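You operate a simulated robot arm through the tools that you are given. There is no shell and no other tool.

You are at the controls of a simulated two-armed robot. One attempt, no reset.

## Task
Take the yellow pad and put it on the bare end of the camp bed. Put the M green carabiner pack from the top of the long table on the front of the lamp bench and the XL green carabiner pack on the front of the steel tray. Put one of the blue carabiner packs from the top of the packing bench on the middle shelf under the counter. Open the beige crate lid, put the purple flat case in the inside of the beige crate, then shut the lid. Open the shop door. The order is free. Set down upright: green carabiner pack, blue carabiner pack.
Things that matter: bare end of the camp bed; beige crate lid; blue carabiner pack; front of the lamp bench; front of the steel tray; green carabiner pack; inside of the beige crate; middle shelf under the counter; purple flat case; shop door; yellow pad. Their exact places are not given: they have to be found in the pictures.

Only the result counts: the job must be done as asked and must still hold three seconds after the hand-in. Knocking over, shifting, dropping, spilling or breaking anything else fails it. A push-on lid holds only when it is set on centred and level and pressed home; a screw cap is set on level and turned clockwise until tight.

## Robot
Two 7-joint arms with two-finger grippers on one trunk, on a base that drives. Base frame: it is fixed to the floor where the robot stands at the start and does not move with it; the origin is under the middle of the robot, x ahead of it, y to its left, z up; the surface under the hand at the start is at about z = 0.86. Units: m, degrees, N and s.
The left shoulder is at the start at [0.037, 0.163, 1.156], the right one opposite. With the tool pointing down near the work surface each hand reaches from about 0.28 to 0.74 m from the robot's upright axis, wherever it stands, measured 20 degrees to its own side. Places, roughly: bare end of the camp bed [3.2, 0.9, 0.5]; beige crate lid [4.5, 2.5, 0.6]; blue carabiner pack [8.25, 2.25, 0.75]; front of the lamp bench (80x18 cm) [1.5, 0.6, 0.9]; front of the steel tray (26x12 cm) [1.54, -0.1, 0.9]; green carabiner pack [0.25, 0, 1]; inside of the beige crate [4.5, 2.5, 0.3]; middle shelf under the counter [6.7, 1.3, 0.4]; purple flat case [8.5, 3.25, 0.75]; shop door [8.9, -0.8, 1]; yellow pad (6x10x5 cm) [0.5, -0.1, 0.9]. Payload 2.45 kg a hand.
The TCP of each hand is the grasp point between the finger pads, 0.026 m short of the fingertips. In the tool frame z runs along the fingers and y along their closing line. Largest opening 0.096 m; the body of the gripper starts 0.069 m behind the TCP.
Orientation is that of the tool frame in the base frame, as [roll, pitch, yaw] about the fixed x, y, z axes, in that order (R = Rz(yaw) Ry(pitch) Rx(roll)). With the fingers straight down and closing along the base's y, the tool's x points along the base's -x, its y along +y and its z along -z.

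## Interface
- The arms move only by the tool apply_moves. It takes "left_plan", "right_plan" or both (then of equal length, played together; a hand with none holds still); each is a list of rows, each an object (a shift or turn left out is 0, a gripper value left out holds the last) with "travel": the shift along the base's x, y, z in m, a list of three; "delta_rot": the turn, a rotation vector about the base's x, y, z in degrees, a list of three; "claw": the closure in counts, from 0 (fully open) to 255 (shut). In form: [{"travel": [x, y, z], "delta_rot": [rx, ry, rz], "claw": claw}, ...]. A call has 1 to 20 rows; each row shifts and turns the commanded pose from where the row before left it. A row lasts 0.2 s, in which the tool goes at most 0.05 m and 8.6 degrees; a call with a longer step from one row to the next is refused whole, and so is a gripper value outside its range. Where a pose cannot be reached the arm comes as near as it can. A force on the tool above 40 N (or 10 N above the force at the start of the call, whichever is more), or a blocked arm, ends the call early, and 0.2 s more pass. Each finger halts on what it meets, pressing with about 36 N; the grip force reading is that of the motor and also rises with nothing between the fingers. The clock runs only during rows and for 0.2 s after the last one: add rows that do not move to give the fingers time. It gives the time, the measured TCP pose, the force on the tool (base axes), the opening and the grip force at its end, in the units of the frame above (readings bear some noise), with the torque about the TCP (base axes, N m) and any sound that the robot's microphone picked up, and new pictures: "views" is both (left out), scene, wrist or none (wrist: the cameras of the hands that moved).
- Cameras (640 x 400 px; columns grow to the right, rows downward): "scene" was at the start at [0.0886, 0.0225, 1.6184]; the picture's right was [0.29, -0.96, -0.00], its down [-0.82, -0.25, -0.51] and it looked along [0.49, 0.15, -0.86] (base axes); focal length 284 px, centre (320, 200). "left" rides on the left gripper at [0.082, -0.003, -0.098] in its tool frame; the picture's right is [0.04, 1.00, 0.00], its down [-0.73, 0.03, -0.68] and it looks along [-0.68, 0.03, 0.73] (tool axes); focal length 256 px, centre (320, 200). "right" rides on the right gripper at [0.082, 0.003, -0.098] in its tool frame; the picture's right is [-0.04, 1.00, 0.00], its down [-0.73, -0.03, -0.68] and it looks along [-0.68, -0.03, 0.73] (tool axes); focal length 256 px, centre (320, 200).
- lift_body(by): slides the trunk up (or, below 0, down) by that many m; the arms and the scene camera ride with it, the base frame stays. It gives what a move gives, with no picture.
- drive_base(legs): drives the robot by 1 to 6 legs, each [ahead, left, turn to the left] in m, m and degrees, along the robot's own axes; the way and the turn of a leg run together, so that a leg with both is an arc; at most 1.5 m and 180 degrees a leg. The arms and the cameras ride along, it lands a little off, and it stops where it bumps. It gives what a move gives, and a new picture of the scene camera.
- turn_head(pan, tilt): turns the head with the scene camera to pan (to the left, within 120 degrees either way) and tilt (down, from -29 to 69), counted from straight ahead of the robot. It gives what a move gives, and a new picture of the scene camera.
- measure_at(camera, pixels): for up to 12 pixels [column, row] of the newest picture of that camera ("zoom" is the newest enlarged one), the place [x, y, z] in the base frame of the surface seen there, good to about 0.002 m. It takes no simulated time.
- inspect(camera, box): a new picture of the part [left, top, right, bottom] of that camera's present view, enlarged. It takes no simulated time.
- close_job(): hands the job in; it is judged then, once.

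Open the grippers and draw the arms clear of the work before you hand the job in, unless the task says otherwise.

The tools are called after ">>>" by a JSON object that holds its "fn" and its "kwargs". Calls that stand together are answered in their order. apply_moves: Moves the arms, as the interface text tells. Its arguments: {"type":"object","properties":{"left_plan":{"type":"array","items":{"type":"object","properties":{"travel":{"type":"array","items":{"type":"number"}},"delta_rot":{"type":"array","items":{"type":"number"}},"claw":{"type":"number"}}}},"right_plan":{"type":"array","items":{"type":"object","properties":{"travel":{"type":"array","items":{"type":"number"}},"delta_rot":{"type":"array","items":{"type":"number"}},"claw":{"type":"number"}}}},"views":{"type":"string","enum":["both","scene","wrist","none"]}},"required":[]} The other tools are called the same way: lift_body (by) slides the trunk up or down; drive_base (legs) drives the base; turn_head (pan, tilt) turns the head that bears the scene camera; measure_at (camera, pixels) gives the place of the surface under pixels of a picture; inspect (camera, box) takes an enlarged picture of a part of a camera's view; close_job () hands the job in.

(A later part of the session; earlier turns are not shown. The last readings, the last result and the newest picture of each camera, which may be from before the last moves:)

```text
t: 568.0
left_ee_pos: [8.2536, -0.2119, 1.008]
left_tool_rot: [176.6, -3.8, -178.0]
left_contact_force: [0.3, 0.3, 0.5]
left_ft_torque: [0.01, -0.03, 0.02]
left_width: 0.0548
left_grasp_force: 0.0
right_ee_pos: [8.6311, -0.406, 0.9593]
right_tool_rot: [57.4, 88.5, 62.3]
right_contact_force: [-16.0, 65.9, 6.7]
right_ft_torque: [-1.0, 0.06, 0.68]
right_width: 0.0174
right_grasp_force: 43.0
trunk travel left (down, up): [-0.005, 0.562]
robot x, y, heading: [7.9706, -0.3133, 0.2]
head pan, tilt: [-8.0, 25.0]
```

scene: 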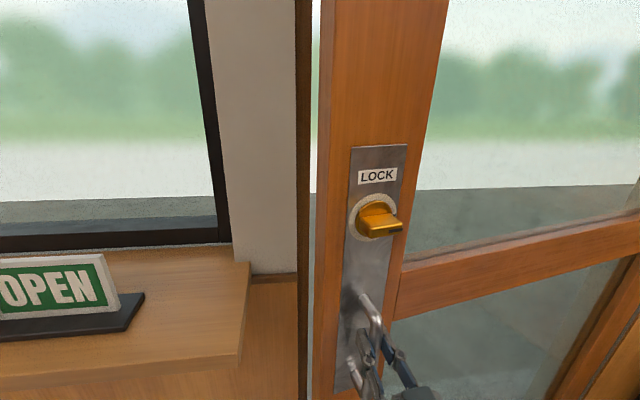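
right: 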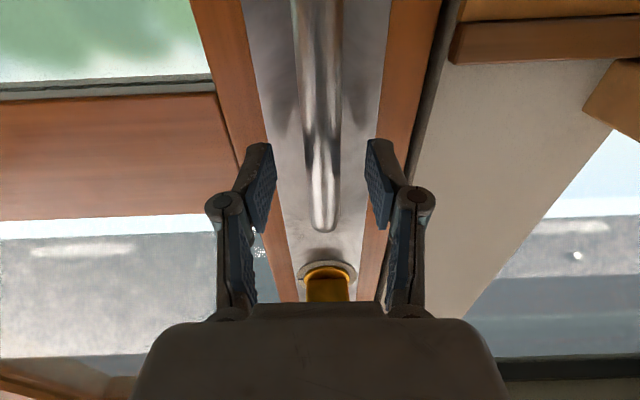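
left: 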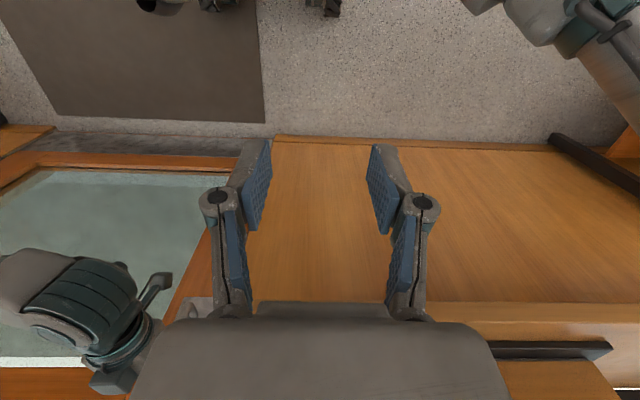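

The load stays, so I release the bar briefly to let everything settle, and look at the situation.

>>> {"fn": "apply_moves", "kwargs": {"right_plan": [{"claw": 200}, {"claw": 150}, {}, {}, {}], "views": "both"}}

```text
t: 569.2
left_ee_pos: [8.2544, -0.2235, 1.0051]
left_tool_rot: [175.8, -4.2, -178.4]
left_contact_force: [0.7, 0.1, 0.1]
left_ft_torque: [0.0, 0.0, 0.01]
left_width: 0.0546
left_grasp_force: 0.0
right_ee_pos: [8.6363, -0.4225, 0.9565]
right_tool_rot: [76.2, 88.2, 79.0]
right_contact_force: [-5.8, 18.3, 5.3]
right_ft_torque: [-0.11, -0.18, 0.25]
right_width: 0.0529
right_grasp_force: 9.7
trunk travel left (down, up): [-0.005, 0.562]
robot x, y, heading: [7.9703, -0.3126, 0.4]
head pan, tilt: [-8.0, 25.0]
```

scene: 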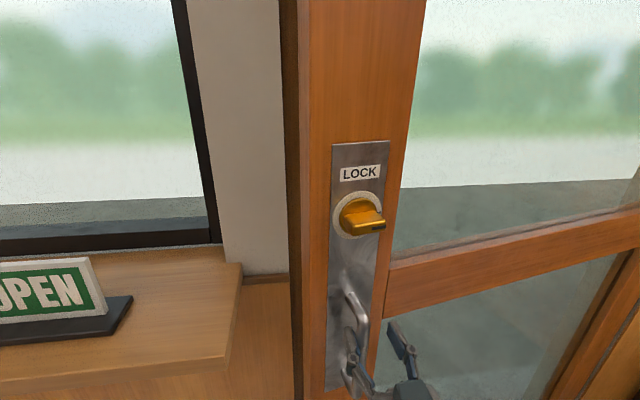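
right: 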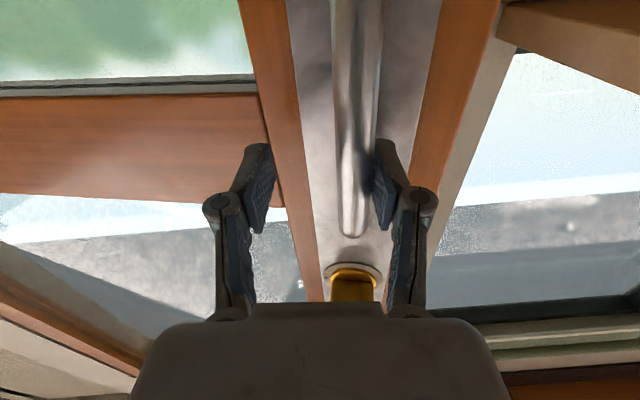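

I disengage the hand fully (back 7 cm) to see its true free position before continuing.

>>> {"fn": "apply_moves", "kwargs": {"right_plan": [{"travel": [-0.02, 0.005, 0], "claw": 100}, {"travel": [-0.03, 0, 0]}, {"travel": [-0.03, 0, 0]}, {}, {}], "views": "both"}}

```text
t: 570.4
left_ee_pos: [8.2546, -0.2279, 1.0012]
left_tool_rot: [174.9, -4.2, -178.6]
left_contact_force: [-1.0, -0.1, 0.3]
left_ft_torque: [0.0, 0.01, 0.02]
left_width: 0.0546
left_grasp_force: 0.0
right_ee_pos: [8.5574, -0.4202, 0.9561]
right_tool_rot: [78.2, 87.9, 80.9]
right_contact_force: [0.6, 0.0, -0.1]
right_ft_torque: [-0.01, 0.01, -0.01]
right_width: 0.0584
right_grasp_force: 0.0
trunk travel left (down, up): [-0.005, 0.562]
robot x, y, heading: [7.9643, -0.3142, 0.3]
head pan, tilt: [-8.0, 25.0]
```

scene: 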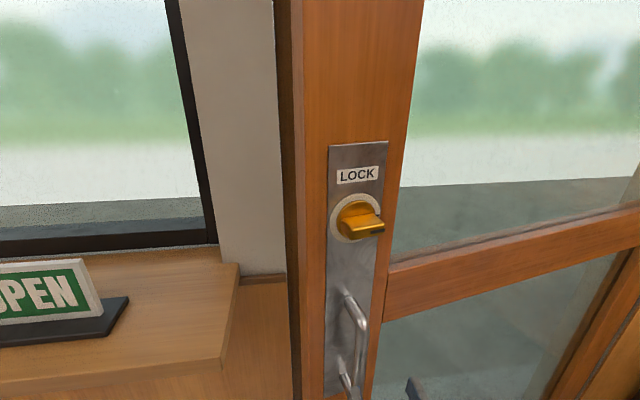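
right: 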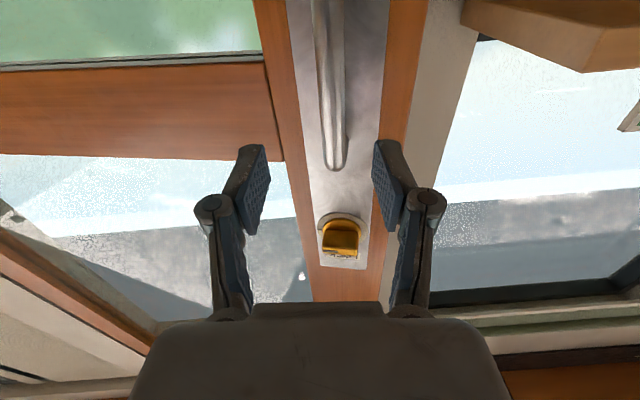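

Both hands show a slowly growing ≈2–3° roll, as if the body leans. I look down at the base and surroundings to find out why.

>>> {"fn": "turn_head", "kwargs": {"pan": 0, "tilt": 69}}

>>> {"fn": "measure_at", "kwargs": {"camera": "scene", "pixels": [[283, 278], [356, 278], [280, 275], [362, 275], [200, 200], [440, 200], [320, 200], [150, 250], [500, 250]]}}

```text
t: 571.5
left_ee_pos: [8.2556, -0.2255, 1.0025]
left_tool_rot: [175.0, -4.2, -178.6]
left_contact_force: [0.4, 0.0, -0.4]
left_ft_torque: [0.0, 0.03, -0.01]
left_width: 0.0546
left_grasp_force: 0.1
right_ee_pos: [8.5594, -0.4183, 0.9569]
right_tool_rot: [77.4, 88.0, 80.0]
right_contact_force: [0.2, 0.2, 1.1]
right_ft_torque: [0.02, -0.01, 0.0]
right_width: 0.0583
right_grasp_force: 0.0
trunk travel left (down, up): [-0.005, 0.562]
robot x, y, heading: [7.9645, -0.3139, 0.2]
head pan, tilt: [0.0, 68.8]
```

scene: 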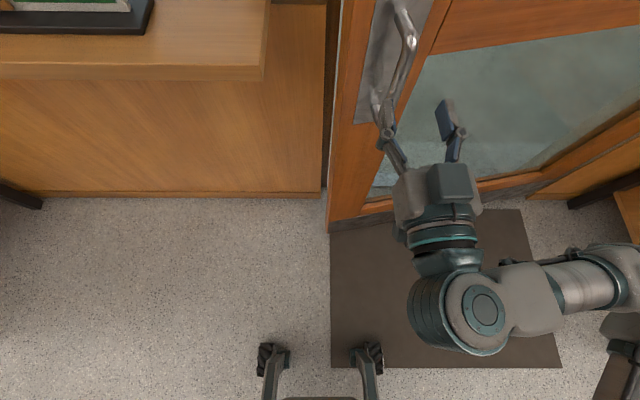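

```text
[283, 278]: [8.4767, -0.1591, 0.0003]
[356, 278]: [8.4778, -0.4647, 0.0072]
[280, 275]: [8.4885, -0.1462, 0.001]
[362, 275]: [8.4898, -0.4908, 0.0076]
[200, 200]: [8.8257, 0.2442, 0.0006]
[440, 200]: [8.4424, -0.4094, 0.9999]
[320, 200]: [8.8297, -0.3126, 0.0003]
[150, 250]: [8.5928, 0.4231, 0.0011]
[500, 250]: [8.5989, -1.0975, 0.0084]
```

To check for body lean, I level the camera (tilt 0) and look at the vertical door edges.

>>> {"fn": "turn_head", "kwargs": {"pan": 0, "tilt": 0}}

```text
t: 572.9
left_ee_pos: [8.254, -0.2258, 1.0025]
left_tool_rot: [175.1, -4.2, -178.6]
left_contact_force: [0.3, -0.6, 0.6]
left_ft_torque: [0.01, -0.03, -0.01]
left_width: 0.0543
left_grasp_force: 0.0
right_ee_pos: [8.5581, -0.4173, 0.9562]
right_tool_rot: [77.4, 88.0, 80.3]
right_contact_force: [-0.2, 0.2, -0.8]
right_ft_torque: [-0.03, 0.0, 0.01]
right_width: 0.0583
right_grasp_force: 0.0
trunk travel left (down, up): [-0.005, 0.562]
robot x, y, heading: [7.9656, -0.3124, 0.4]
head pan, tilt: [0.0, 0.0]
```

scene: 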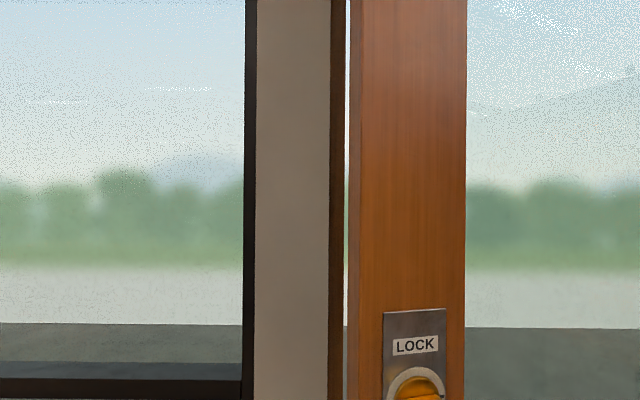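

The verticals are straight (lean under 0.5°), so only the arm's commanded pose drifted. I'll pull with the arm itself in controlled rows instead; first I locate the bar again.

>>> {"fn": "turn_head", "kwargs": {"pan": -10, "tilt": 35}}

>>> {"fn": "inspect", "kwargs": {"camera": "scene", "box": [280, 100, 440, 300]}}

```text
t: 573.9
left_ee_pos: [8.2526, -0.2259, 1.002]
left_tool_rot: [175.0, -4.1, -178.7]
left_contact_force: [-0.1, -0.4, 0.5]
left_ft_torque: [-0.03, -0.02, -0.03]
left_width: 0.0546
left_grasp_force: 0.1
right_ee_pos: [8.5584, -0.419, 0.9575]
right_tool_rot: [77.3, 88.0, 80.1]
right_contact_force: [-1.3, -0.3, -1.0]
right_ft_torque: [0.02, 0.0, 0.0]
right_width: 0.0585
right_grasp_force: 0.1
trunk travel left (down, up): [-0.005, 0.562]
robot x, y, heading: [7.9698, -0.3164, 0.2]
head pan, tilt: [-10.0, 35.0]
```

scene: 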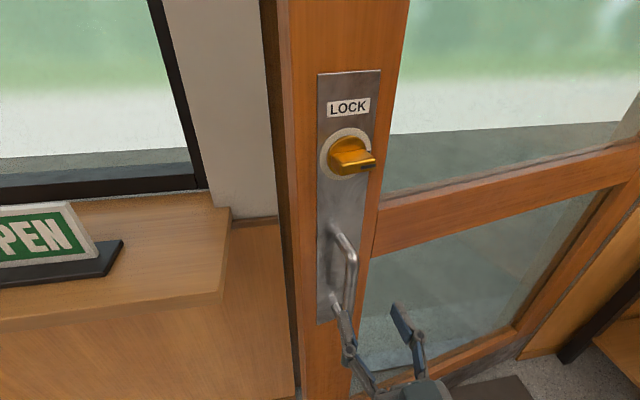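

```text
2.00 times, centred on (360, 200) of scene
```

zoom: 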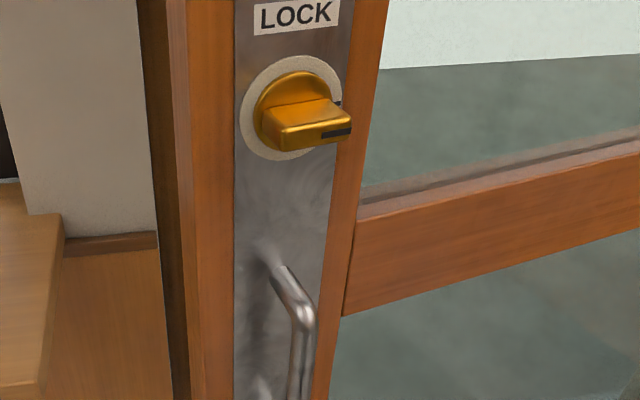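

>>> {"fn": "measure_at", "kwargs": {"camera": "scene", "pixels": [[352, 275], [354, 262], [350, 290], [345, 240], [300, 200], [320, 150], [385, 60], [300, 300], [310, 60], [515, 300]]}}

```text
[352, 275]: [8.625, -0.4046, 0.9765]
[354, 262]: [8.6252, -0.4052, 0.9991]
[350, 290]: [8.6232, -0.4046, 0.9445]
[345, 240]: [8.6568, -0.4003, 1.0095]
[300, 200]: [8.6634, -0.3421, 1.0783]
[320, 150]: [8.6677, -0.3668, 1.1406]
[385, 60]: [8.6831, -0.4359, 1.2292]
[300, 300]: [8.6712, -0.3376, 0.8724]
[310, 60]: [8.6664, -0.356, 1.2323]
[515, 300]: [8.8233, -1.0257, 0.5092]
```

The bar is at (8.633,−0.407) and the hinge works out near (8.84,−1.19), radius 0.81 m (door ≈12.5° open). I re-centre the hand on the bar and grip again.

>>> {"fn": "apply_moves", "kwargs": {"right_plan": [{"travel": [0.02, 0.012, 0], "delta_rot": [-2, 0, 0]}, {"travel": [0.025, 0, 0]}, {"travel": [0.022, 0, 0]}, {}, {}], "views": "wrist"}}

```text
t: 575.1
left_ee_pos: [8.2538, -0.2266, 1.0023]
left_tool_rot: [175.0, -4.3, -178.7]
left_contact_force: [0.3, 0.1, -0.4]
left_ft_torque: [0.0, -0.02, 0.0]
left_width: 0.0548
left_grasp_force: 0.0
right_ee_pos: [8.6237, -0.4073, 0.9556]
right_tool_rot: [-7.5, 89.7, -4.6]
right_contact_force: [0.4, -0.3, -0.2]
right_ft_torque: [0.01, 0.02, 0.0]
right_width: 0.0586
right_grasp_force: 0.1
trunk travel left (down, up): [-0.005, 0.562]
robot x, y, heading: [7.9675, -0.3173, 0.6]
head pan, tilt: [-10.0, 35.0]
```

right: 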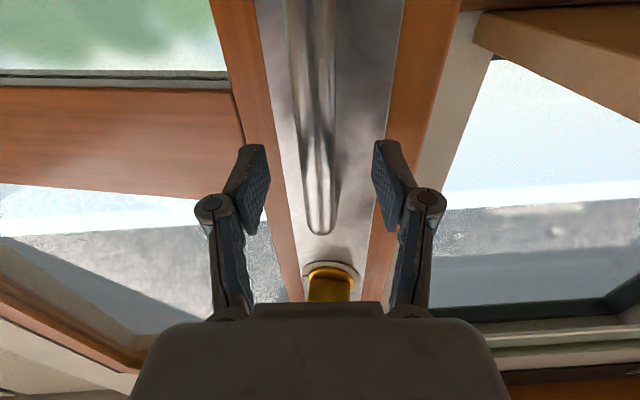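

>>> {"fn": "apply_moves", "kwargs": {"right_plan": [{"claw": 255}, {"claw": 255}, {"claw": 255}, {"travel": [-0.017, -0.0048, 0], "delta_rot": [0, 0, 1]}, {"travel": [-0.017, -0.0051, 0], "delta_rot": [0, 0, 1]}, {"travel": [-0.0167, -0.0055, 0], "delta_rot": [0, 0, 1]}, {"travel": [-0.0166, -0.0058, 0], "delta_rot": [0, 0, 1]}, {}], "views": "wrist"}}

```text
t: 576.9
left_ee_pos: [8.2525, -0.2267, 1.0026]
left_tool_rot: [174.9, -4.0, -178.9]
left_contact_force: [-0.1, 0.8, -0.9]
left_ft_torque: [-0.01, 0.0, -0.04]
left_width: 0.0547
left_grasp_force: 0.1
right_ee_pos: [8.5568, -0.4297, 0.9574]
right_tool_rot: [0.9, 89.4, 7.7]
right_contact_force: [2.1, -4.5, 11.6]
right_ft_torque: [-0.07, -0.3, 0.1]
right_width: 0.0168
right_grasp_force: 42.6
trunk travel left (down, up): [-0.005, 0.562]
robot x, y, heading: [7.9667, -0.3132, 0.4]
head pan, tilt: [-10.0, 35.0]
```

right: 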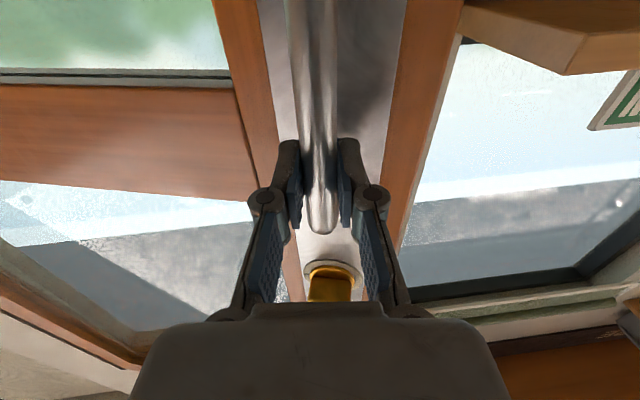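

Arm-pulling works with low forces. I continue the arc.

>>> {"fn": "apply_moves", "kwargs": {"right_plan": [{"travel": [-0.0165, -0.0062, 0], "delta_rot": [0, 0, 1.2]}, {"travel": [-0.0164, -0.0064, 0], "delta_rot": [0, 0, 1.2]}, {"travel": [-0.0162, -0.007, 0], "delta_rot": [0, 0, 1.2]}, {"travel": [-0.0161, -0.0071, 0], "delta_rot": [0, 0, 1.2]}, {}], "views": "none"}}

```text
t: 578.0
left_ee_pos: [8.2547, -0.2205, 1.0053]
left_tool_rot: [175.1, -4.1, -178.1]
left_contact_force: [-1.0, 0.3, -0.1]
left_ft_torque: [0.03, -0.04, 0.02]
left_width: 0.0545
left_grasp_force: 0.0
right_ee_pos: [8.514, -0.4452, 0.9563]
right_tool_rot: [-174.4, 88.4, -161.9]
right_contact_force: [-8.3, 13.5, -25.8]
right_ft_torque: [0.04, 0.07, 0.42]
right_width: 0.017
right_grasp_force: 42.4
right hand out of reach, approached as far as the arm can: row 3, 4
trunk travel left (down, up): [-0.005, 0.562]
robot x, y, heading: [7.9662, -0.3134, 0.4]
head pan, tilt: [-10.0, 35.0]
stopped in row 5 (right hand): the force on the tool passed its limit at 42 N (the readings are from after the stop); the commanded pose is now the measured one
```

I've reached the arm's near limit (door ≈24° open). I open the hand, back the base straight off, then shift right for the next pull.

>>> {"fn": "apply_moves", "kwargs": {"right_plan": [{"claw": 200}, {"claw": 120}, {"claw": 90}, {}], "views": "none"}}

>>> {"fn": "drive_base", "kwargs": {"legs": [[-0.08, 0, 0], [-0.1, -0.08, 0]]}}

>>> {"fn": "apply_moves", "kwargs": {"right_plan": [{}], "views": "wrist"}}

```text
t: 579.0
left_ee_pos: [8.2561, -0.2265, 1.006]
left_tool_rot: [175.6, -4.2, -178.0]
left_contact_force: [-0.9, -0.2, 0.0]
left_ft_torque: [-0.03, 0.01, 0.0]
left_width: 0.0546
left_grasp_force: 0.2
right_ee_pos: [8.5146, -0.4501, 0.9613]
right_tool_rot: [172.9, 89.2, -175.2]
right_contact_force: [0.4, -0.1, 0.8]
right_ft_torque: [0.01, 0.01, 0.03]
right_width: 0.0622
right_grasp_force: 0.2
trunk travel left (down, up): [-0.005, 0.562]
robot x, y, heading: [7.9673, -0.3163, 0.2]
head pan, tilt: [-10.0, 35.0]
```

```text
t: 581.0
left_ee_pos: [8.0767, -0.2962, 0.9993]
left_tool_rot: [175.1, -4.4, -178.5]
left_contact_force: [-0.9, 2.4, -0.2]
left_ft_torque: [-0.19, -0.01, 0.0]
left_width: 0.0546
left_grasp_force: 0.1
right_ee_pos: [8.3381, -0.5175, 0.9614]
right_tool_rot: [-154.0, 88.8, -141.8]
right_contact_force: [-1.0, 1.3, 0.6]
right_ft_torque: [0.0, 0.01, -0.12]
right_width: 0.0619
right_grasp_force: 0.0
trunk travel left (down, up): [-0.005, 0.562]
robot x, y, heading: [7.7849, -0.3939, 0.3]
head pan, tilt: [-10.0, 35.0]
```

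scene: 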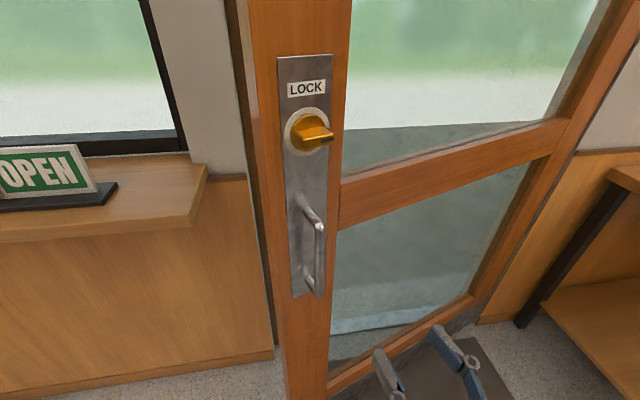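

```text
t: 581.4
left_ee_pos: [8.0734, -0.3207, 1.001]
left_tool_rot: [173.5, -4.2, -178.6]
left_contact_force: [0.0, -0.6, 0.0]
left_ft_torque: [0.03, -0.02, -0.01]
left_width: 0.0545
left_grasp_force: 0.1
right_ee_pos: [8.3349, -0.5391, 0.9595]
right_tool_rot: [129.8, 89.1, 141.9]
right_contact_force: [0.1, -0.7, -1.0]
right_ft_torque: [0.02, -0.02, 0.02]
right_width: 0.062
right_grasp_force: 0.1
trunk travel left (down, up): [-0.005, 0.562]
robot x, y, heading: [7.7869, -0.3957, 0.3]
head pan, tilt: [-10.0, 35.0]
```

right: 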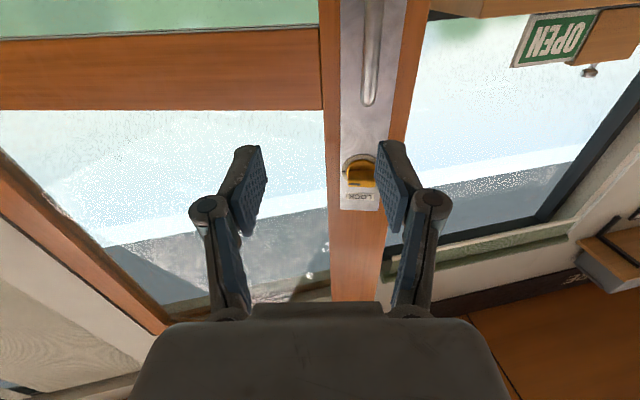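

Readings sway after the drive; I let it settle with idle rows and re-read.

>>> {"fn": "apply_moves", "kwargs": {"right_plan": [{}, {}, {}, {}, {}, {}, {}, {}], "views": "scene"}}

>>> {"fn": "measure_at", "kwargs": {"camera": "scene", "pixels": [[318, 260], [320, 240], [318, 280], [300, 80], [330, 80], [310, 130]]}}

```text
t: 583.2
left_ee_pos: [8.0742, -0.3031, 1.0012]
left_tool_rot: [174.5, -4.5, -178.4]
left_contact_force: [0.2, 0.8, -0.1]
left_ft_torque: [-0.05, 0.01, 0.02]
left_width: 0.0545
left_grasp_force: 0.1
right_ee_pos: [8.3347, -0.5235, 0.963]
right_tool_rot: [-174.0, 89.4, -161.6]
right_contact_force: [-0.6, 1.1, 0.7]
right_ft_torque: [0.03, 0.0, -0.09]
right_width: 0.062
right_grasp_force: 0.1
trunk travel left (down, up): [-0.005, 0.562]
robot x, y, heading: [7.7883, -0.3904, 0.5]
head pan, tilt: [-10.0, 35.0]
```

scene: 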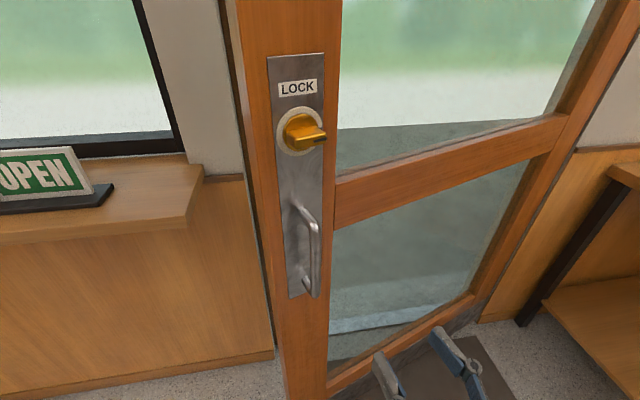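

```text
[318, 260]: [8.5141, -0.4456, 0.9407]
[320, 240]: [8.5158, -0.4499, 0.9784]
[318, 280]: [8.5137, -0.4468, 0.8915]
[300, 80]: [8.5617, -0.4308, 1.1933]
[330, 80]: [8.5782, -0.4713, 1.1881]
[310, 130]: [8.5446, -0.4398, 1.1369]
```

The bar is now at ≈(8.522,−0.450), door ≈22° open. I bring the hand back to the bar along its tool direction.

>>> {"fn": "apply_moves", "kwargs": {"right_plan": [{"travel": [0.034, 0.019, 0]}, {"travel": [0.034, 0.019, 0]}, {"travel": [0.034, 0.0185, 0]}, {}, {}], "views": "wrist"}}

```text
t: 584.4
left_ee_pos: [8.0747, -0.3176, 1.0012]
left_tool_rot: [174.0, -4.5, -178.4]
left_contact_force: [0.3, 0.3, 0.4]
left_ft_torque: [0.03, -0.01, 0.01]
left_width: 0.0547
left_grasp_force: 0.1
right_ee_pos: [8.4362, -0.4808, 0.9603]
right_tool_rot: [137.9, 89.1, 150.0]
right_contact_force: [0.3, -0.6, 0.1]
right_ft_torque: [-0.01, -0.04, 0.04]
right_width: 0.0621
right_grasp_force: 0.0
trunk travel left (down, up): [-0.005, 0.562]
robot x, y, heading: [7.7871, -0.3922, 0.5]
head pan, tilt: [-10.0, 35.0]
```

right: 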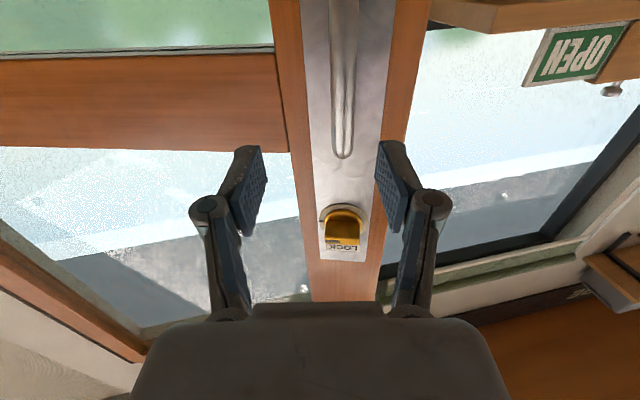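

>>> {"fn": "apply_moves", "kwargs": {"right_plan": [{"travel": [0.015, 0.016, 0]}, {"travel": [0.03, 0.007, 0]}, {"travel": [0.03, 0.007, 0]}, {}, {}], "views": "wrist"}}

```text
t: 585.6
left_ee_pos: [8.0746, -0.3109, 1.0008]
left_tool_rot: [174.2, -4.6, -178.3]
left_contact_force: [-0.2, -0.3, 1.0]
left_ft_torque: [-0.01, 0.03, -0.01]
left_width: 0.0547
left_grasp_force: 0.0
right_ee_pos: [8.5094, -0.4431, 0.9621]
right_tool_rot: [154.5, 89.3, 166.8]
right_contact_force: [0.2, 0.3, 0.0]
right_ft_torque: [0.0, 0.01, -0.03]
right_width: 0.0622
right_grasp_force: 0.1
trunk travel left (down, up): [-0.005, 0.562]
robot x, y, heading: [7.7892, -0.3936, 0.4]
head pan, tilt: [-10.0, 35.0]
```

right: 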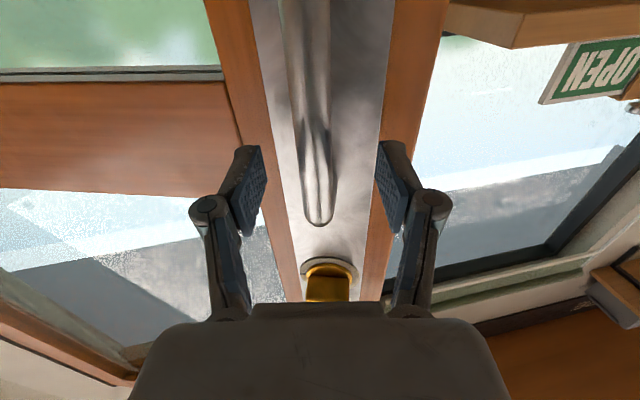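

The bar is centred between the fingers. I grip and pull along the next part of the arc.

>>> {"fn": "apply_moves", "kwargs": {"right_plan": [{"claw": 255}, {"claw": 255}, {"claw": 255}, {"travel": [-0.016, -0.0073, 0], "delta_rot": [0, 0, 1]}, {"travel": [-0.016, -0.0075, 0], "delta_rot": [0, 0, 1]}, {"travel": [-0.0157, -0.008, 0], "delta_rot": [0, 0, 1]}, {"travel": [-0.0156, -0.0082, 0], "delta_rot": [0, 0, 1]}, {"travel": [-0.0153, -0.0087, 0], "delta_rot": [0, 0, 1]}, {"travel": [-0.0153, -0.0088, 0], "delta_rot": [0, 0, 1]}, {}], "views": "wrist"}}

```text
t: 587.8
left_ee_pos: [8.074, -0.311, 1.0015]
left_tool_rot: [174.3, -4.4, -178.4]
left_contact_force: [0.1, 0.1, -0.3]
left_ft_torque: [-0.01, 0.01, 0.0]
left_width: 0.0545
left_grasp_force: 0.0
right_ee_pos: [8.4165, -0.492, 0.963]
right_tool_rot: [153.4, 89.4, 171.9]
right_contact_force: [-3.4, 5.1, 2.2]
right_ft_torque: [-0.01, -0.78, 0.25]
right_width: 0.0169
right_grasp_force: 43.1
trunk travel left (down, up): [-0.005, 0.562]
robot x, y, heading: [7.7892, -0.392, 0.2]
head pan, tilt: [-10.0, 35.0]
```

right: 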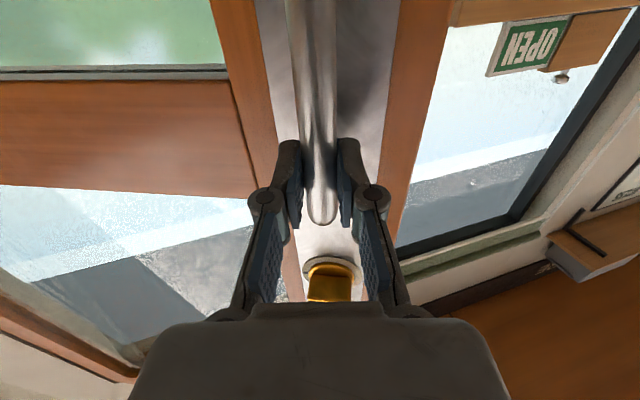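

>>> {"fn": "apply_moves", "kwargs": {"right_plan": [{"travel": [-0.0149, -0.0094, 0], "delta_rot": [0, 0, 1.2]}, {"travel": [-0.0148, -0.0095, 0], "delta_rot": [0, 0, 1.2]}, {"travel": [-0.0145, -0.01, 0], "delta_rot": [0, 0, 1.2]}, {"travel": [-0.0145, -0.0101, 0], "delta_rot": [0, 0, 1.2]}, {}], "views": "none"}}

```text
t: 589.0
left_ee_pos: [8.0712, -0.3093, 1.0015]
left_tool_rot: [174.4, -4.3, -178.4]
left_contact_force: [0.4, 0.1, 0.5]
left_ft_torque: [0.02, 0.02, 0.04]
left_width: 0.0546
left_grasp_force: 0.0
right_ee_pos: [8.3565, -0.5299, 0.9625]
right_tool_rot: [166.7, 89.4, -170.1]
right_contact_force: [-8.4, 13.2, 6.4]
right_ft_torque: [-0.04, -0.22, 0.29]
right_width: 0.0168
right_grasp_force: 42.7
trunk travel left (down, up): [-0.005, 0.562]
robot x, y, heading: [7.7879, -0.3925, 0.4]
head pan, tilt: [-10.0, 35.0]
```

The door is ≈34° open with low force. Next I release the bar, back away, go around the door's free edge to its left, and push it further open from its outer side by strafing right.

>>> {"fn": "apply_moves", "kwargs": {"right_plan": [{"claw": 200}, {"claw": 120}, {"claw": 90}, {}], "views": "none"}}

>>> {"fn": "drive_base", "kwargs": {"legs": [[-0.14, -0.02, 0]]}}

>>> {"fn": "turn_head", "kwargs": {"pan": -15, "tilt": 35}}

```text
t: 590.0
left_ee_pos: [8.0745, -0.3126, 1.0016]
left_tool_rot: [174.1, -4.5, -178.4]
left_contact_force: [0.1, -0.4, 0.3]
left_ft_torque: [0.0, -0.01, -0.05]
left_width: 0.0544
left_grasp_force: 0.1
right_ee_pos: [8.3575, -0.5339, 0.9606]
right_tool_rot: [149.8, 89.2, 172.7]
right_contact_force: [-0.6, 0.1, 0.5]
right_ft_torque: [-0.01, -0.01, -0.01]
right_width: 0.0621
right_grasp_force: 0.0
trunk travel left (down, up): [-0.005, 0.562]
robot x, y, heading: [7.7859, -0.3902, 0.1]
head pan, tilt: [-10.0, 35.0]
```

```text
t: 591.3
left_ee_pos: [7.9303, -0.3315, 1.0014]
left_tool_rot: [174.2, -4.5, -178.3]
left_contact_force: [0.1, 0.2, -1.0]
left_ft_torque: [-0.03, -0.03, 0.01]
left_width: 0.0548
left_grasp_force: 0.1
right_ee_pos: [8.2136, -0.5517, 0.9621]
right_tool_rot: [155.3, 89.4, 178.5]
right_contact_force: [-0.4, 0.6, -0.1]
right_ft_torque: [-0.01, 0.03, -0.04]
right_width: 0.0618
right_grasp_force: 0.0
trunk travel left (down, up): [-0.005, 0.562]
robot x, y, heading: [7.6423, -0.4124, 0.4]
head pan, tilt: [-10.0, 35.0]
```

scene: 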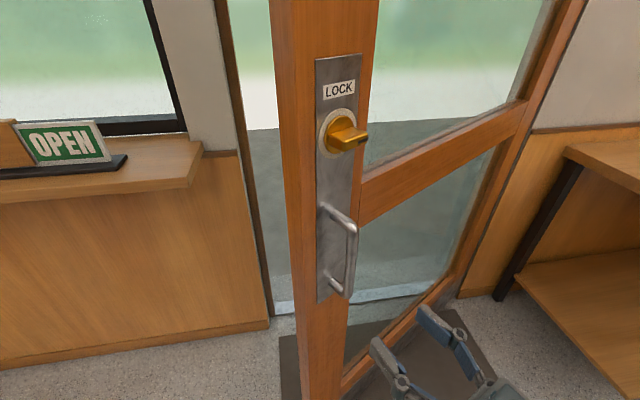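

```text
t: 592.0
left_ee_pos: [7.9263, -0.3328, 1.0017]
left_tool_rot: [174.2, -4.8, -178.3]
left_contact_force: [0.0, 0.8, 0.3]
left_ft_torque: [0.01, 0.02, -0.01]
left_width: 0.0543
left_grasp_force: 0.0
right_ee_pos: [8.2087, -0.553, 0.964]
right_tool_rot: [147.2, 89.7, 170.3]
right_contact_force: [-0.3, 0.2, -0.4]
right_ft_torque: [0.0, 0.03, 0.0]
right_width: 0.0622
right_grasp_force: 0.1
trunk travel left (down, up): [-0.005, 0.562]
robot x, y, heading: [7.6438, -0.414, 0.4]
head pan, tilt: [-15.0, 35.0]
```

scene: 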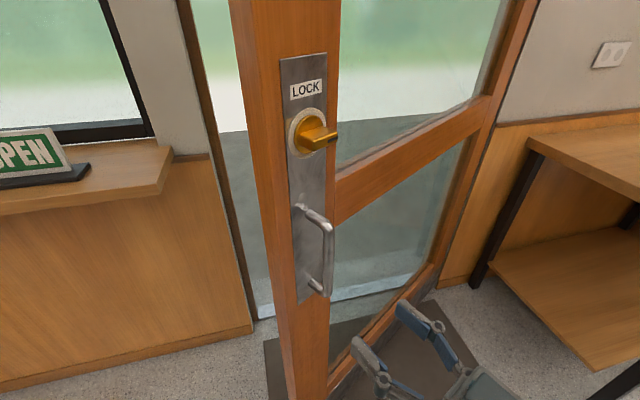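

The door stays at ≈34°. I strafe left 0.3 m so the right hand is left of the door's free edge.

>>> {"fn": "drive_base", "kwargs": {"legs": [[0, 0.3, 0]]}}

>>> {"fn": "measure_at", "kwargs": {"camera": "scene", "pixels": [[330, 100], [335, 200], [300, 150], [320, 250], [420, 250], [250, 200]]}}

```text
t: 594.0
left_ee_pos: [7.9252, -0.041, 1.0011]
left_tool_rot: [173.6, -4.8, -178.2]
left_contact_force: [0.4, 0.1, -1.1]
left_ft_torque: [0.01, -0.05, -0.01]
left_width: 0.0544
left_grasp_force: 0.0
right_ee_pos: [8.2077, -0.26, 0.9627]
right_tool_rot: [102.6, 89.4, 125.7]
right_contact_force: [-0.6, -0.3, -0.7]
right_ft_torque: [0.0, -0.02, 0.06]
right_width: 0.0622
right_grasp_force: 0.1
trunk travel left (down, up): [-0.005, 0.562]
robot x, y, heading: [7.6386, -0.1115, 0.9]
head pan, tilt: [-15.0, 35.0]
```

scene: 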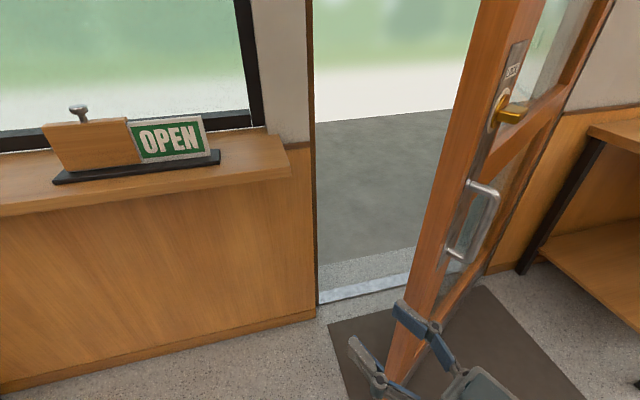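

```text
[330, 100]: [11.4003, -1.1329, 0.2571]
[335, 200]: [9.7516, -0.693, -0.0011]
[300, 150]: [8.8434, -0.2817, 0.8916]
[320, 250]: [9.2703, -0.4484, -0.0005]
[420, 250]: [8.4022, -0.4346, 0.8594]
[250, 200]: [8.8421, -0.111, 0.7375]
```

The door's edge is near (8.40,−0.43). I straighten the hand's yaw, close the fingers, and extend it past the edge to x≈8.40.

>>> {"fn": "apply_moves", "kwargs": {"right_plan": [{"travel": [0.03, 0, 0], "delta_rot": [0, 0, -7], "claw": 255}, {"travel": [0.035, 0, 0], "delta_rot": [0, 0, -7], "claw": 255}, {"travel": [0.04, 0, 0], "delta_rot": [0, 0, -7]}, {"travel": [0.045, 0, 0]}, {"travel": [0.04, 0, 0]}, {}], "views": "both"}}

```text
t: 595.4
left_ee_pos: [7.9219, -0.0371, 0.9999]
left_tool_rot: [173.8, -5.1, -178.2]
left_contact_force: [0.5, 0.3, -0.3]
left_ft_torque: [0.03, 0.0, 0.04]
left_width: 0.0544
left_grasp_force: 0.1
right_ee_pos: [8.3915, -0.2593, 0.9665]
right_tool_rot: [113.0, 89.8, 115.0]
right_contact_force: [0.3, 0.5, -0.1]
right_ft_torque: [0.01, -0.02, 0.01]
right_width: 0.0
right_grasp_force: 28.2
trunk travel left (down, up): [-0.005, 0.562]
robot x, y, heading: [7.6431, -0.1134, 0.2]
head pan, tilt: [-15.0, 35.0]
```

scene: 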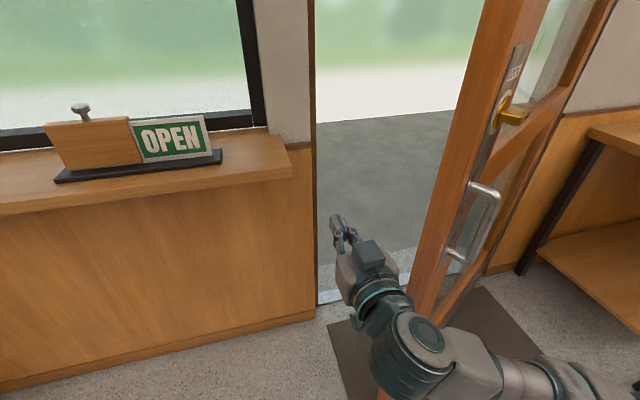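
right: 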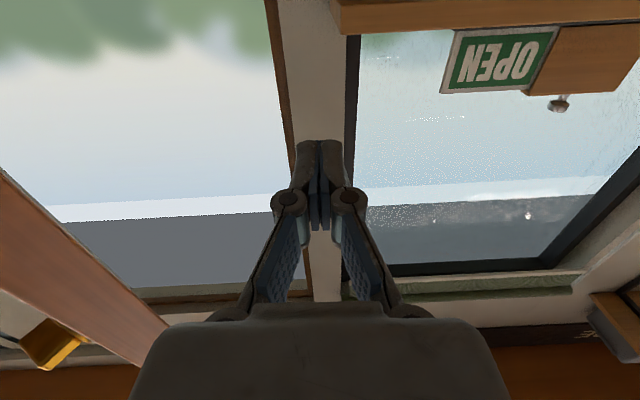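

The right forearm would straddle the door edge, so the left arm is the better pusher. I retract the right hand and pitch the left hand to point horizontally forward.

>>> {"fn": "apply_moves", "kwargs": {"right_plan": [{"travel": [-0.04, 0, 0]}, {"travel": [-0.045, 0, 0]}, {"travel": [-0.045, 0, 0]}, {"travel": [-0.04, 0, 0]}, {}], "views": "none"}}

>>> {"fn": "apply_moves", "kwargs": {"left_plan": [{"travel": [0.02, 0.005, 0], "delta_rot": [0, -7.5, 0], "claw": 255}, {"travel": [0.02, 0.005, 0], "delta_rot": [0, -7.5, 0]}, {"travel": [0.02, 0.005, 0], "delta_rot": [0, -7.5, 0]}, {"travel": [0.02, 0.005, 0], "delta_rot": [0, -7.5, 0]}, {"travel": [0.02, 0, 0], "delta_rot": [0, -7.5, 0]}, {"travel": [0.02, 0, 0], "delta_rot": [0, -7.5, 0]}, {"travel": [0.02, 0, 0], "delta_rot": [0, -7.5, 0]}, {"travel": [0.02, 0, 0], "delta_rot": [0, -7.5, 0]}, {"travel": [0.025, 0, 0], "delta_rot": [0, -7.5, 0]}, {"travel": [0.025, 0, 0], "delta_rot": [0, -7.5, 0]}, {"travel": [0.025, 0, 0], "delta_rot": [0, -7.5, 0]}, {}], "views": "both"}}

```text
t: 596.6
left_ee_pos: [7.9225, -0.0258, 0.9987]
left_tool_rot: [174.5, -5.1, -178.1]
left_contact_force: [-0.5, 0.3, -0.4]
left_ft_torque: [0.01, 0.0, -0.02]
left_width: 0.0548
left_grasp_force: 0.0
right_ee_pos: [8.222, -0.2431, 0.9689]
right_tool_rot: [-111.7, 89.6, -109.8]
right_contact_force: [-1.4, -0.5, 0.4]
right_ft_torque: [0.01, -0.02, -0.01]
right_width: 0.0
right_grasp_force: 28.3
trunk travel left (down, up): [-0.005, 0.562]
robot x, y, heading: [7.6382, -0.1131, 0.3]
head pan, tilt: [-15.0, 35.0]
```

```text
t: 599.2
left_ee_pos: [8.1551, -0.0145, 0.9817]
left_tool_rot: [-177.5, 77.9, -171.6]
left_contact_force: [0.7, -0.4, -1.0]
left_ft_torque: [-0.03, 0.01, -0.02]
left_width: 0.0
left_grasp_force: 27.9
left hand out of reach, approached as far as the arm can: row 1, 2, 3
right_ee_pos: [8.2218, -0.2465, 0.9683]
right_tool_rot: [-106.5, 89.8, -104.5]
right_contact_force: [-0.1, 0.3, 0.0]
right_ft_torque: [0.01, 0.02, 0.02]
right_width: 0.0
right_grasp_force: 28.7
trunk travel left (down, up): [-0.005, 0.562]
robot x, y, heading: [7.638, -0.1114, 0.5]
head pan, tilt: [-15.0, 35.0]
```

scene: 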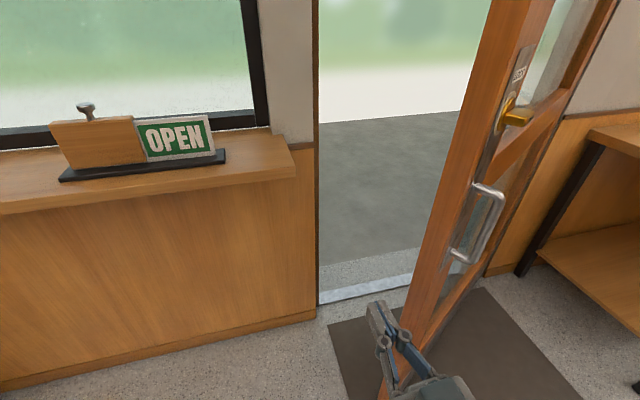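
left: 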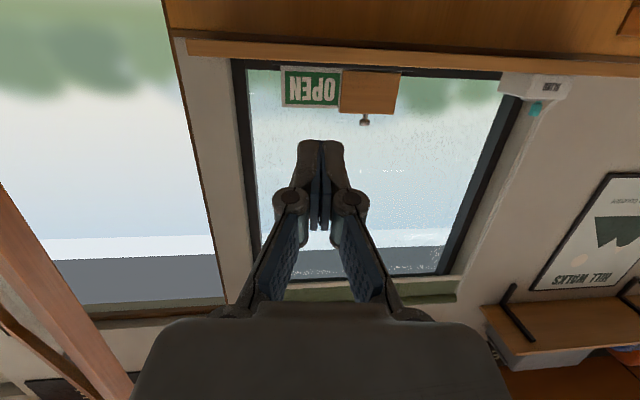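

The left hand is nearly horizontal. I fold the right hand back to vertical close to the body so it won't be in the door's way.

>>> {"fn": "apply_moves", "kwargs": {"right_plan": [{"travel": [-0.01, 0, 0.01], "delta_rot": [0, 7.5, 0]}, {"travel": [-0.015, 0, 0.01], "delta_rot": [0, 7.5, 0]}, {"travel": [-0.02, 0, 0.01], "delta_rot": [0, 7.5, 0]}, {"travel": [-0.02, 0, 0.01], "delta_rot": [0, 7.5, 0]}, {"travel": [-0.02, 0, 0.01], "delta_rot": [0, 7.5, 0]}, {"travel": [-0.02, 0, 0.01], "delta_rot": [0, 7.5, 0]}, {"travel": [-0.02, -0.005, 0.01], "delta_rot": [0, 7.5, 0]}, {"travel": [-0.02, -0.005, 0], "delta_rot": [0, 7.5, 0]}, {"travel": [-0.02, -0.005, 0], "delta_rot": [0, 7.5, 0]}, {"travel": [-0.02, -0.005, 0], "delta_rot": [0, 7.5, 0]}, {"travel": [-0.015, 0, 0], "delta_rot": [0, 7.5, 0]}, {"travel": [-0.01, 0, 0], "delta_rot": [0, 7.5, 0]}, {}], "views": "none"}}

>>> {"fn": "drive_base", "kwargs": {"legs": [[0.1, 0.03, -0.3]]}}

```text
t: 602.0
left_ee_pos: [8.1547, -0.013, 0.9834]
left_tool_rot: [-177.3, 78.0, -171.6]
left_contact_force: [0.0, -0.3, -0.4]
left_ft_torque: [-0.01, -0.03, -0.02]
left_width: 0.0
left_grasp_force: 28.7
right_ee_pos: [8.0189, -0.2537, 1.0002]
right_tool_rot: [177.8, -0.1, -179.8]
right_contact_force: [-0.1, -0.6, 0.2]
right_ft_torque: [0.0, -0.01, 0.02]
right_width: 0.0002
right_grasp_force: 28.6
right hand out of reach, approached as far as the arm can: row 9, 10, 11, 12
trunk travel left (down, up): [-0.005, 0.562]
robot x, y, heading: [7.6436, -0.1112, 0.5]
head pan, tilt: [-15.0, 35.0]
```

```text
t: 603.2
left_ee_pos: [8.2545, 0.0033, 0.9833]
left_tool_rot: [-179.7, 77.8, -174.3]
left_contact_force: [0.9, -0.2, 0.2]
left_ft_torque: [0.04, -0.03, 0.09]
left_width: 0.0
left_grasp_force: 28.5
right_ee_pos: [8.1176, -0.2376, 0.9997]
right_tool_rot: [177.3, -0.3, 179.8]
right_contact_force: [-0.1, -0.2, 0.4]
right_ft_torque: [0.06, 0.05, 0.03]
right_width: 0.0
right_grasp_force: 28.9
trunk travel left (down, up): [-0.005, 0.562]
robot x, y, heading: [7.7417, -0.0861, 0.2]
head pan, tilt: [-15.0, 35.0]
```

scene: 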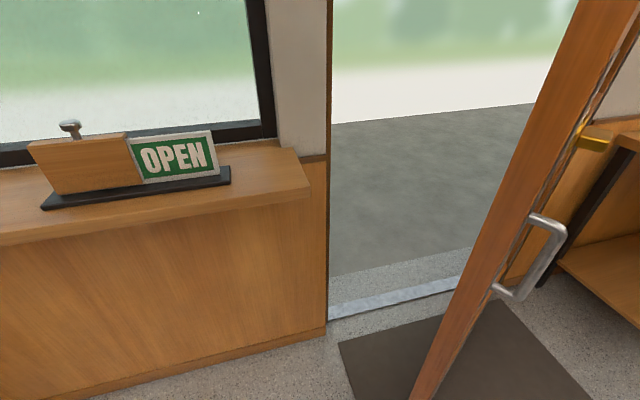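

>>> {"fn": "measure_at", "kwargs": {"camera": "scene", "pixels": [[308, 188], [300, 155], [200, 215], [480, 280], [540, 120], [500, 330], [430, 390], [325, 320]]}}

```text
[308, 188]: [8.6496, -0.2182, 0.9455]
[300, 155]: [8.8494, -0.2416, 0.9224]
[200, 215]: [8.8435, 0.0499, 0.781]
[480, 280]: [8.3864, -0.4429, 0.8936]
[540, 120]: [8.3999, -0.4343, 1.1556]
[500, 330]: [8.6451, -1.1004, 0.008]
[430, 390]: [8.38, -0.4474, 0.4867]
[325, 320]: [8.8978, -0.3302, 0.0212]
```

Sill front is x≈8.65 (right end y≈−0.22) and the door's edge is near (8.39,−0.44). I extend the left hand to x≈8.48, y≈−0.12, between sill and door.

>>> {"fn": "apply_moves", "kwargs": {"left_plan": [{"travel": [0.04, -0.02, 0]}, {"travel": [0.045, -0.02, 0]}, {"travel": [0.045, -0.02, 0]}, {"travel": [0.045, -0.02, 0]}, {"travel": [0.045, -0.02, 0]}, {}], "views": "both"}}

```text
t: 604.6
left_ee_pos: [8.4699, -0.0943, 0.9845]
left_tool_rot: [-178.3, 78.3, -172.8]
left_contact_force: [0.1, -0.7, -0.3]
left_ft_torque: [0.06, -0.02, 0.02]
left_width: 0.0001
left_grasp_force: 28.4
right_ee_pos: [8.1112, -0.2331, 1.0036]
right_tool_rot: [177.6, 0.2, 179.8]
right_contact_force: [-0.7, -0.9, 0.4]
right_ft_torque: [0.01, -0.03, 0.0]
right_width: 0.0
right_grasp_force: 28.4
trunk travel left (down, up): [-0.005, 0.562]
robot x, y, heading: [7.7385, -0.0853, 0.3]
head pan, tilt: [-15.0, 35.0]
```

scene: 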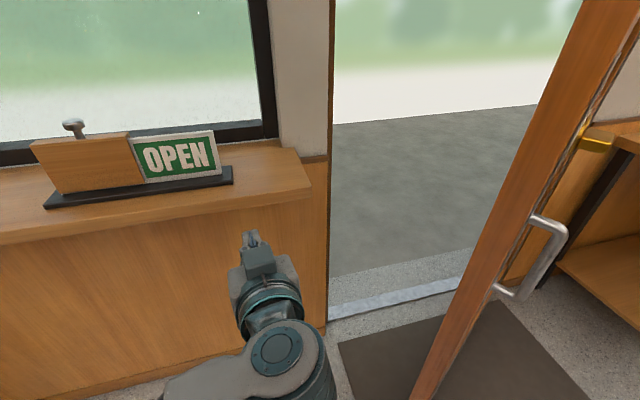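
left: 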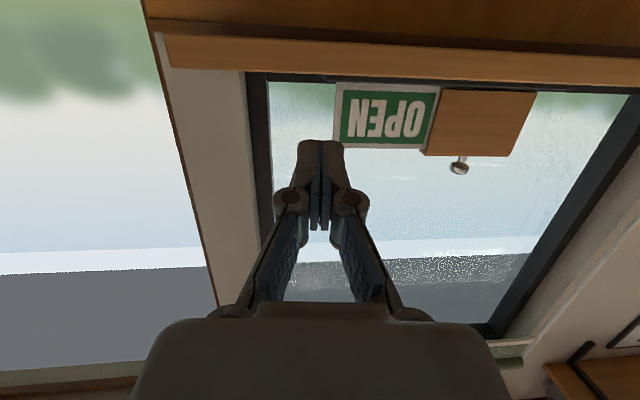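

The left hand is between sill and door. I strafe right 0.3 m, then in smaller steps to push the door.

>>> {"fn": "drive_base", "kwargs": {"legs": [[0, -0.3, 0]]}}

>>> {"fn": "drive_base", "kwargs": {"legs": [[0, -0.15, 0]]}}

```text
t: 606.6
left_ee_pos: [8.4585, -0.3577, 0.994]
left_tool_rot: [-172.5, 78.5, -165.9]
left_contact_force: [0.4, -0.1, -0.3]
left_ft_torque: [-0.02, 0.02, 0.03]
left_width: 0.0
left_grasp_force: 28.7
right_ee_pos: [8.1024, -0.5044, 1.0091]
right_tool_rot: [178.4, 0.5, -180.0]
right_contact_force: [-0.4, -0.9, -0.3]
right_ft_torque: [-0.02, -0.07, 0.0]
right_width: 0.0001
right_grasp_force: 28.2
trunk travel left (down, up): [-0.005, 0.562]
robot x, y, heading: [7.7423, -0.3752, 0.4]
head pan, tilt: [-15.0, 35.0]
stopped in leg 1: the force on the tool passed its limit at 92 N (the readings are from after the stop); the commanded pose is now the measured one
```

scene: 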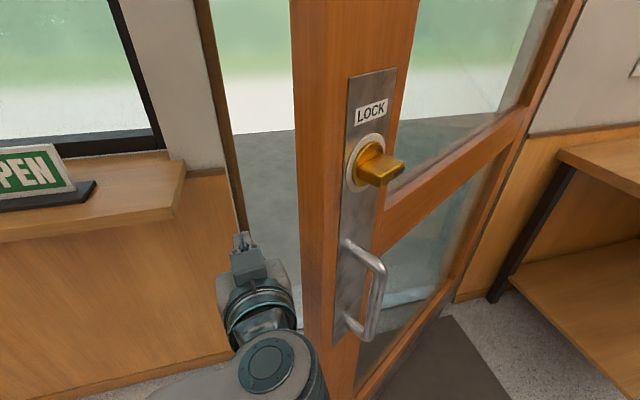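

```text
t: 607.6
left_ee_pos: [8.4446, -0.4025, 0.9984]
left_tool_rot: [-175.7, 78.8, -167.4]
left_contact_force: [-37.1, 55.2, -39.5]
left_ft_torque: [-0.39, -3.97, -5.06]
left_width: 0.0
left_grasp_force: 28.8
right_ee_pos: [8.0931, -0.5567, 1.0087]
right_tool_rot: [178.1, 0.2, -179.9]
right_contact_force: [-1.2, -0.2, 0.2]
right_ft_torque: [-0.01, -0.05, -0.01]
right_width: 0.0001
right_grasp_force: 28.5
trunk travel left (down, up): [-0.005, 0.562]
robot x, y, heading: [7.7408, -0.4208, 0.3]
head pan, tilt: [-15.0, 35.0]
stopped in leg 1: the force on the tool passed its limit at 100 N (the readings are from after the stop); the commanded pose is now the measured one
```

scene: 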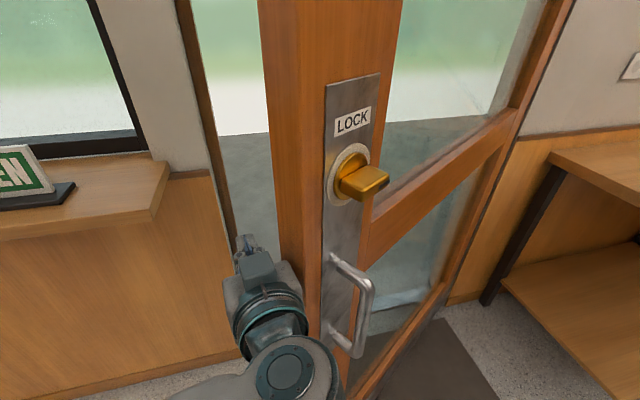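

Contact was made, but the drive bumps at ≈100 N. I measure the door's state and then push with the arm slowly instead.

>>> {"fn": "measure_at", "kwargs": {"camera": "scene", "pixels": [[290, 100], [300, 200], [340, 100], [375, 100], [365, 310], [480, 170], [500, 300], [275, 60]]}}

>>> {"fn": "apply_moves", "kwargs": {"left_plan": [{"travel": [0, 0.015, 0]}, {"travel": [0.01, 0.01, 0]}, {"travel": [0.02, 0, 0]}, {}], "views": "both"}}

```text
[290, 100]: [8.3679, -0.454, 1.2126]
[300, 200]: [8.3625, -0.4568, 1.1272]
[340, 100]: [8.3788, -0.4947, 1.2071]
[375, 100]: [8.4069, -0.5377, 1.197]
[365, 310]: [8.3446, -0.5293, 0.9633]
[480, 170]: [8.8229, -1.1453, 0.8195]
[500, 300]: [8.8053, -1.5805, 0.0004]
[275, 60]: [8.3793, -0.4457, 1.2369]
```

```text
t: 608.6
left_ee_pos: [8.479, -0.3832, 1.003]
left_tool_rot: [-175.2, 79.1, -167.4]
left_contact_force: [-4.2, 14.8, -2.0]
left_ft_torque: [-0.49, -0.33, -1.15]
left_width: 0.0
left_grasp_force: 28.8
right_ee_pos: [8.0958, -0.563, 1.007]
right_tool_rot: [177.8, 0.1, 180.0]
right_contact_force: [0.2, -0.3, 0.1]
right_ft_torque: [0.03, -0.02, 0.0]
right_width: 0.0002
right_grasp_force: 28.7
trunk travel left (down, up): [-0.005, 0.562]
robot x, y, heading: [7.7423, -0.4224, 0.3]
head pan, tilt: [-15.0, 35.0]
```

scene: 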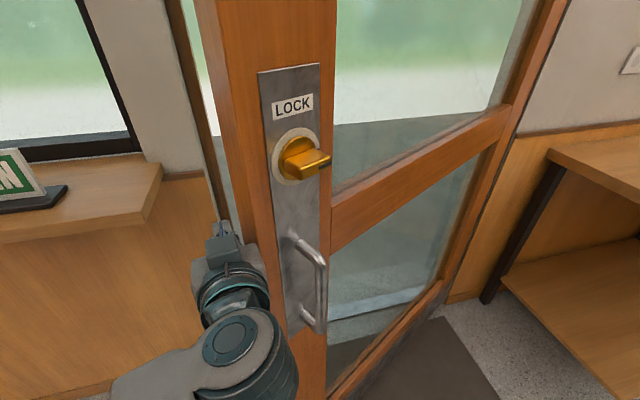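
left: 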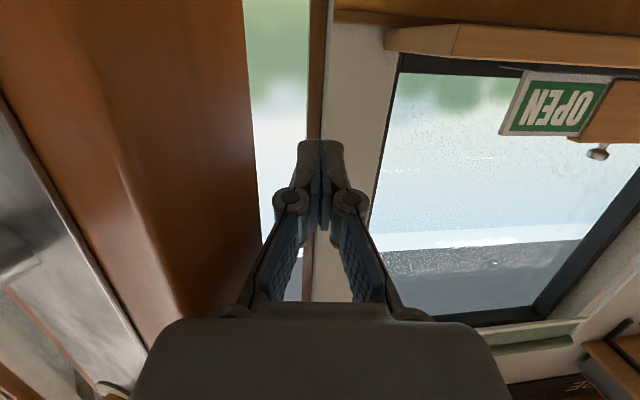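

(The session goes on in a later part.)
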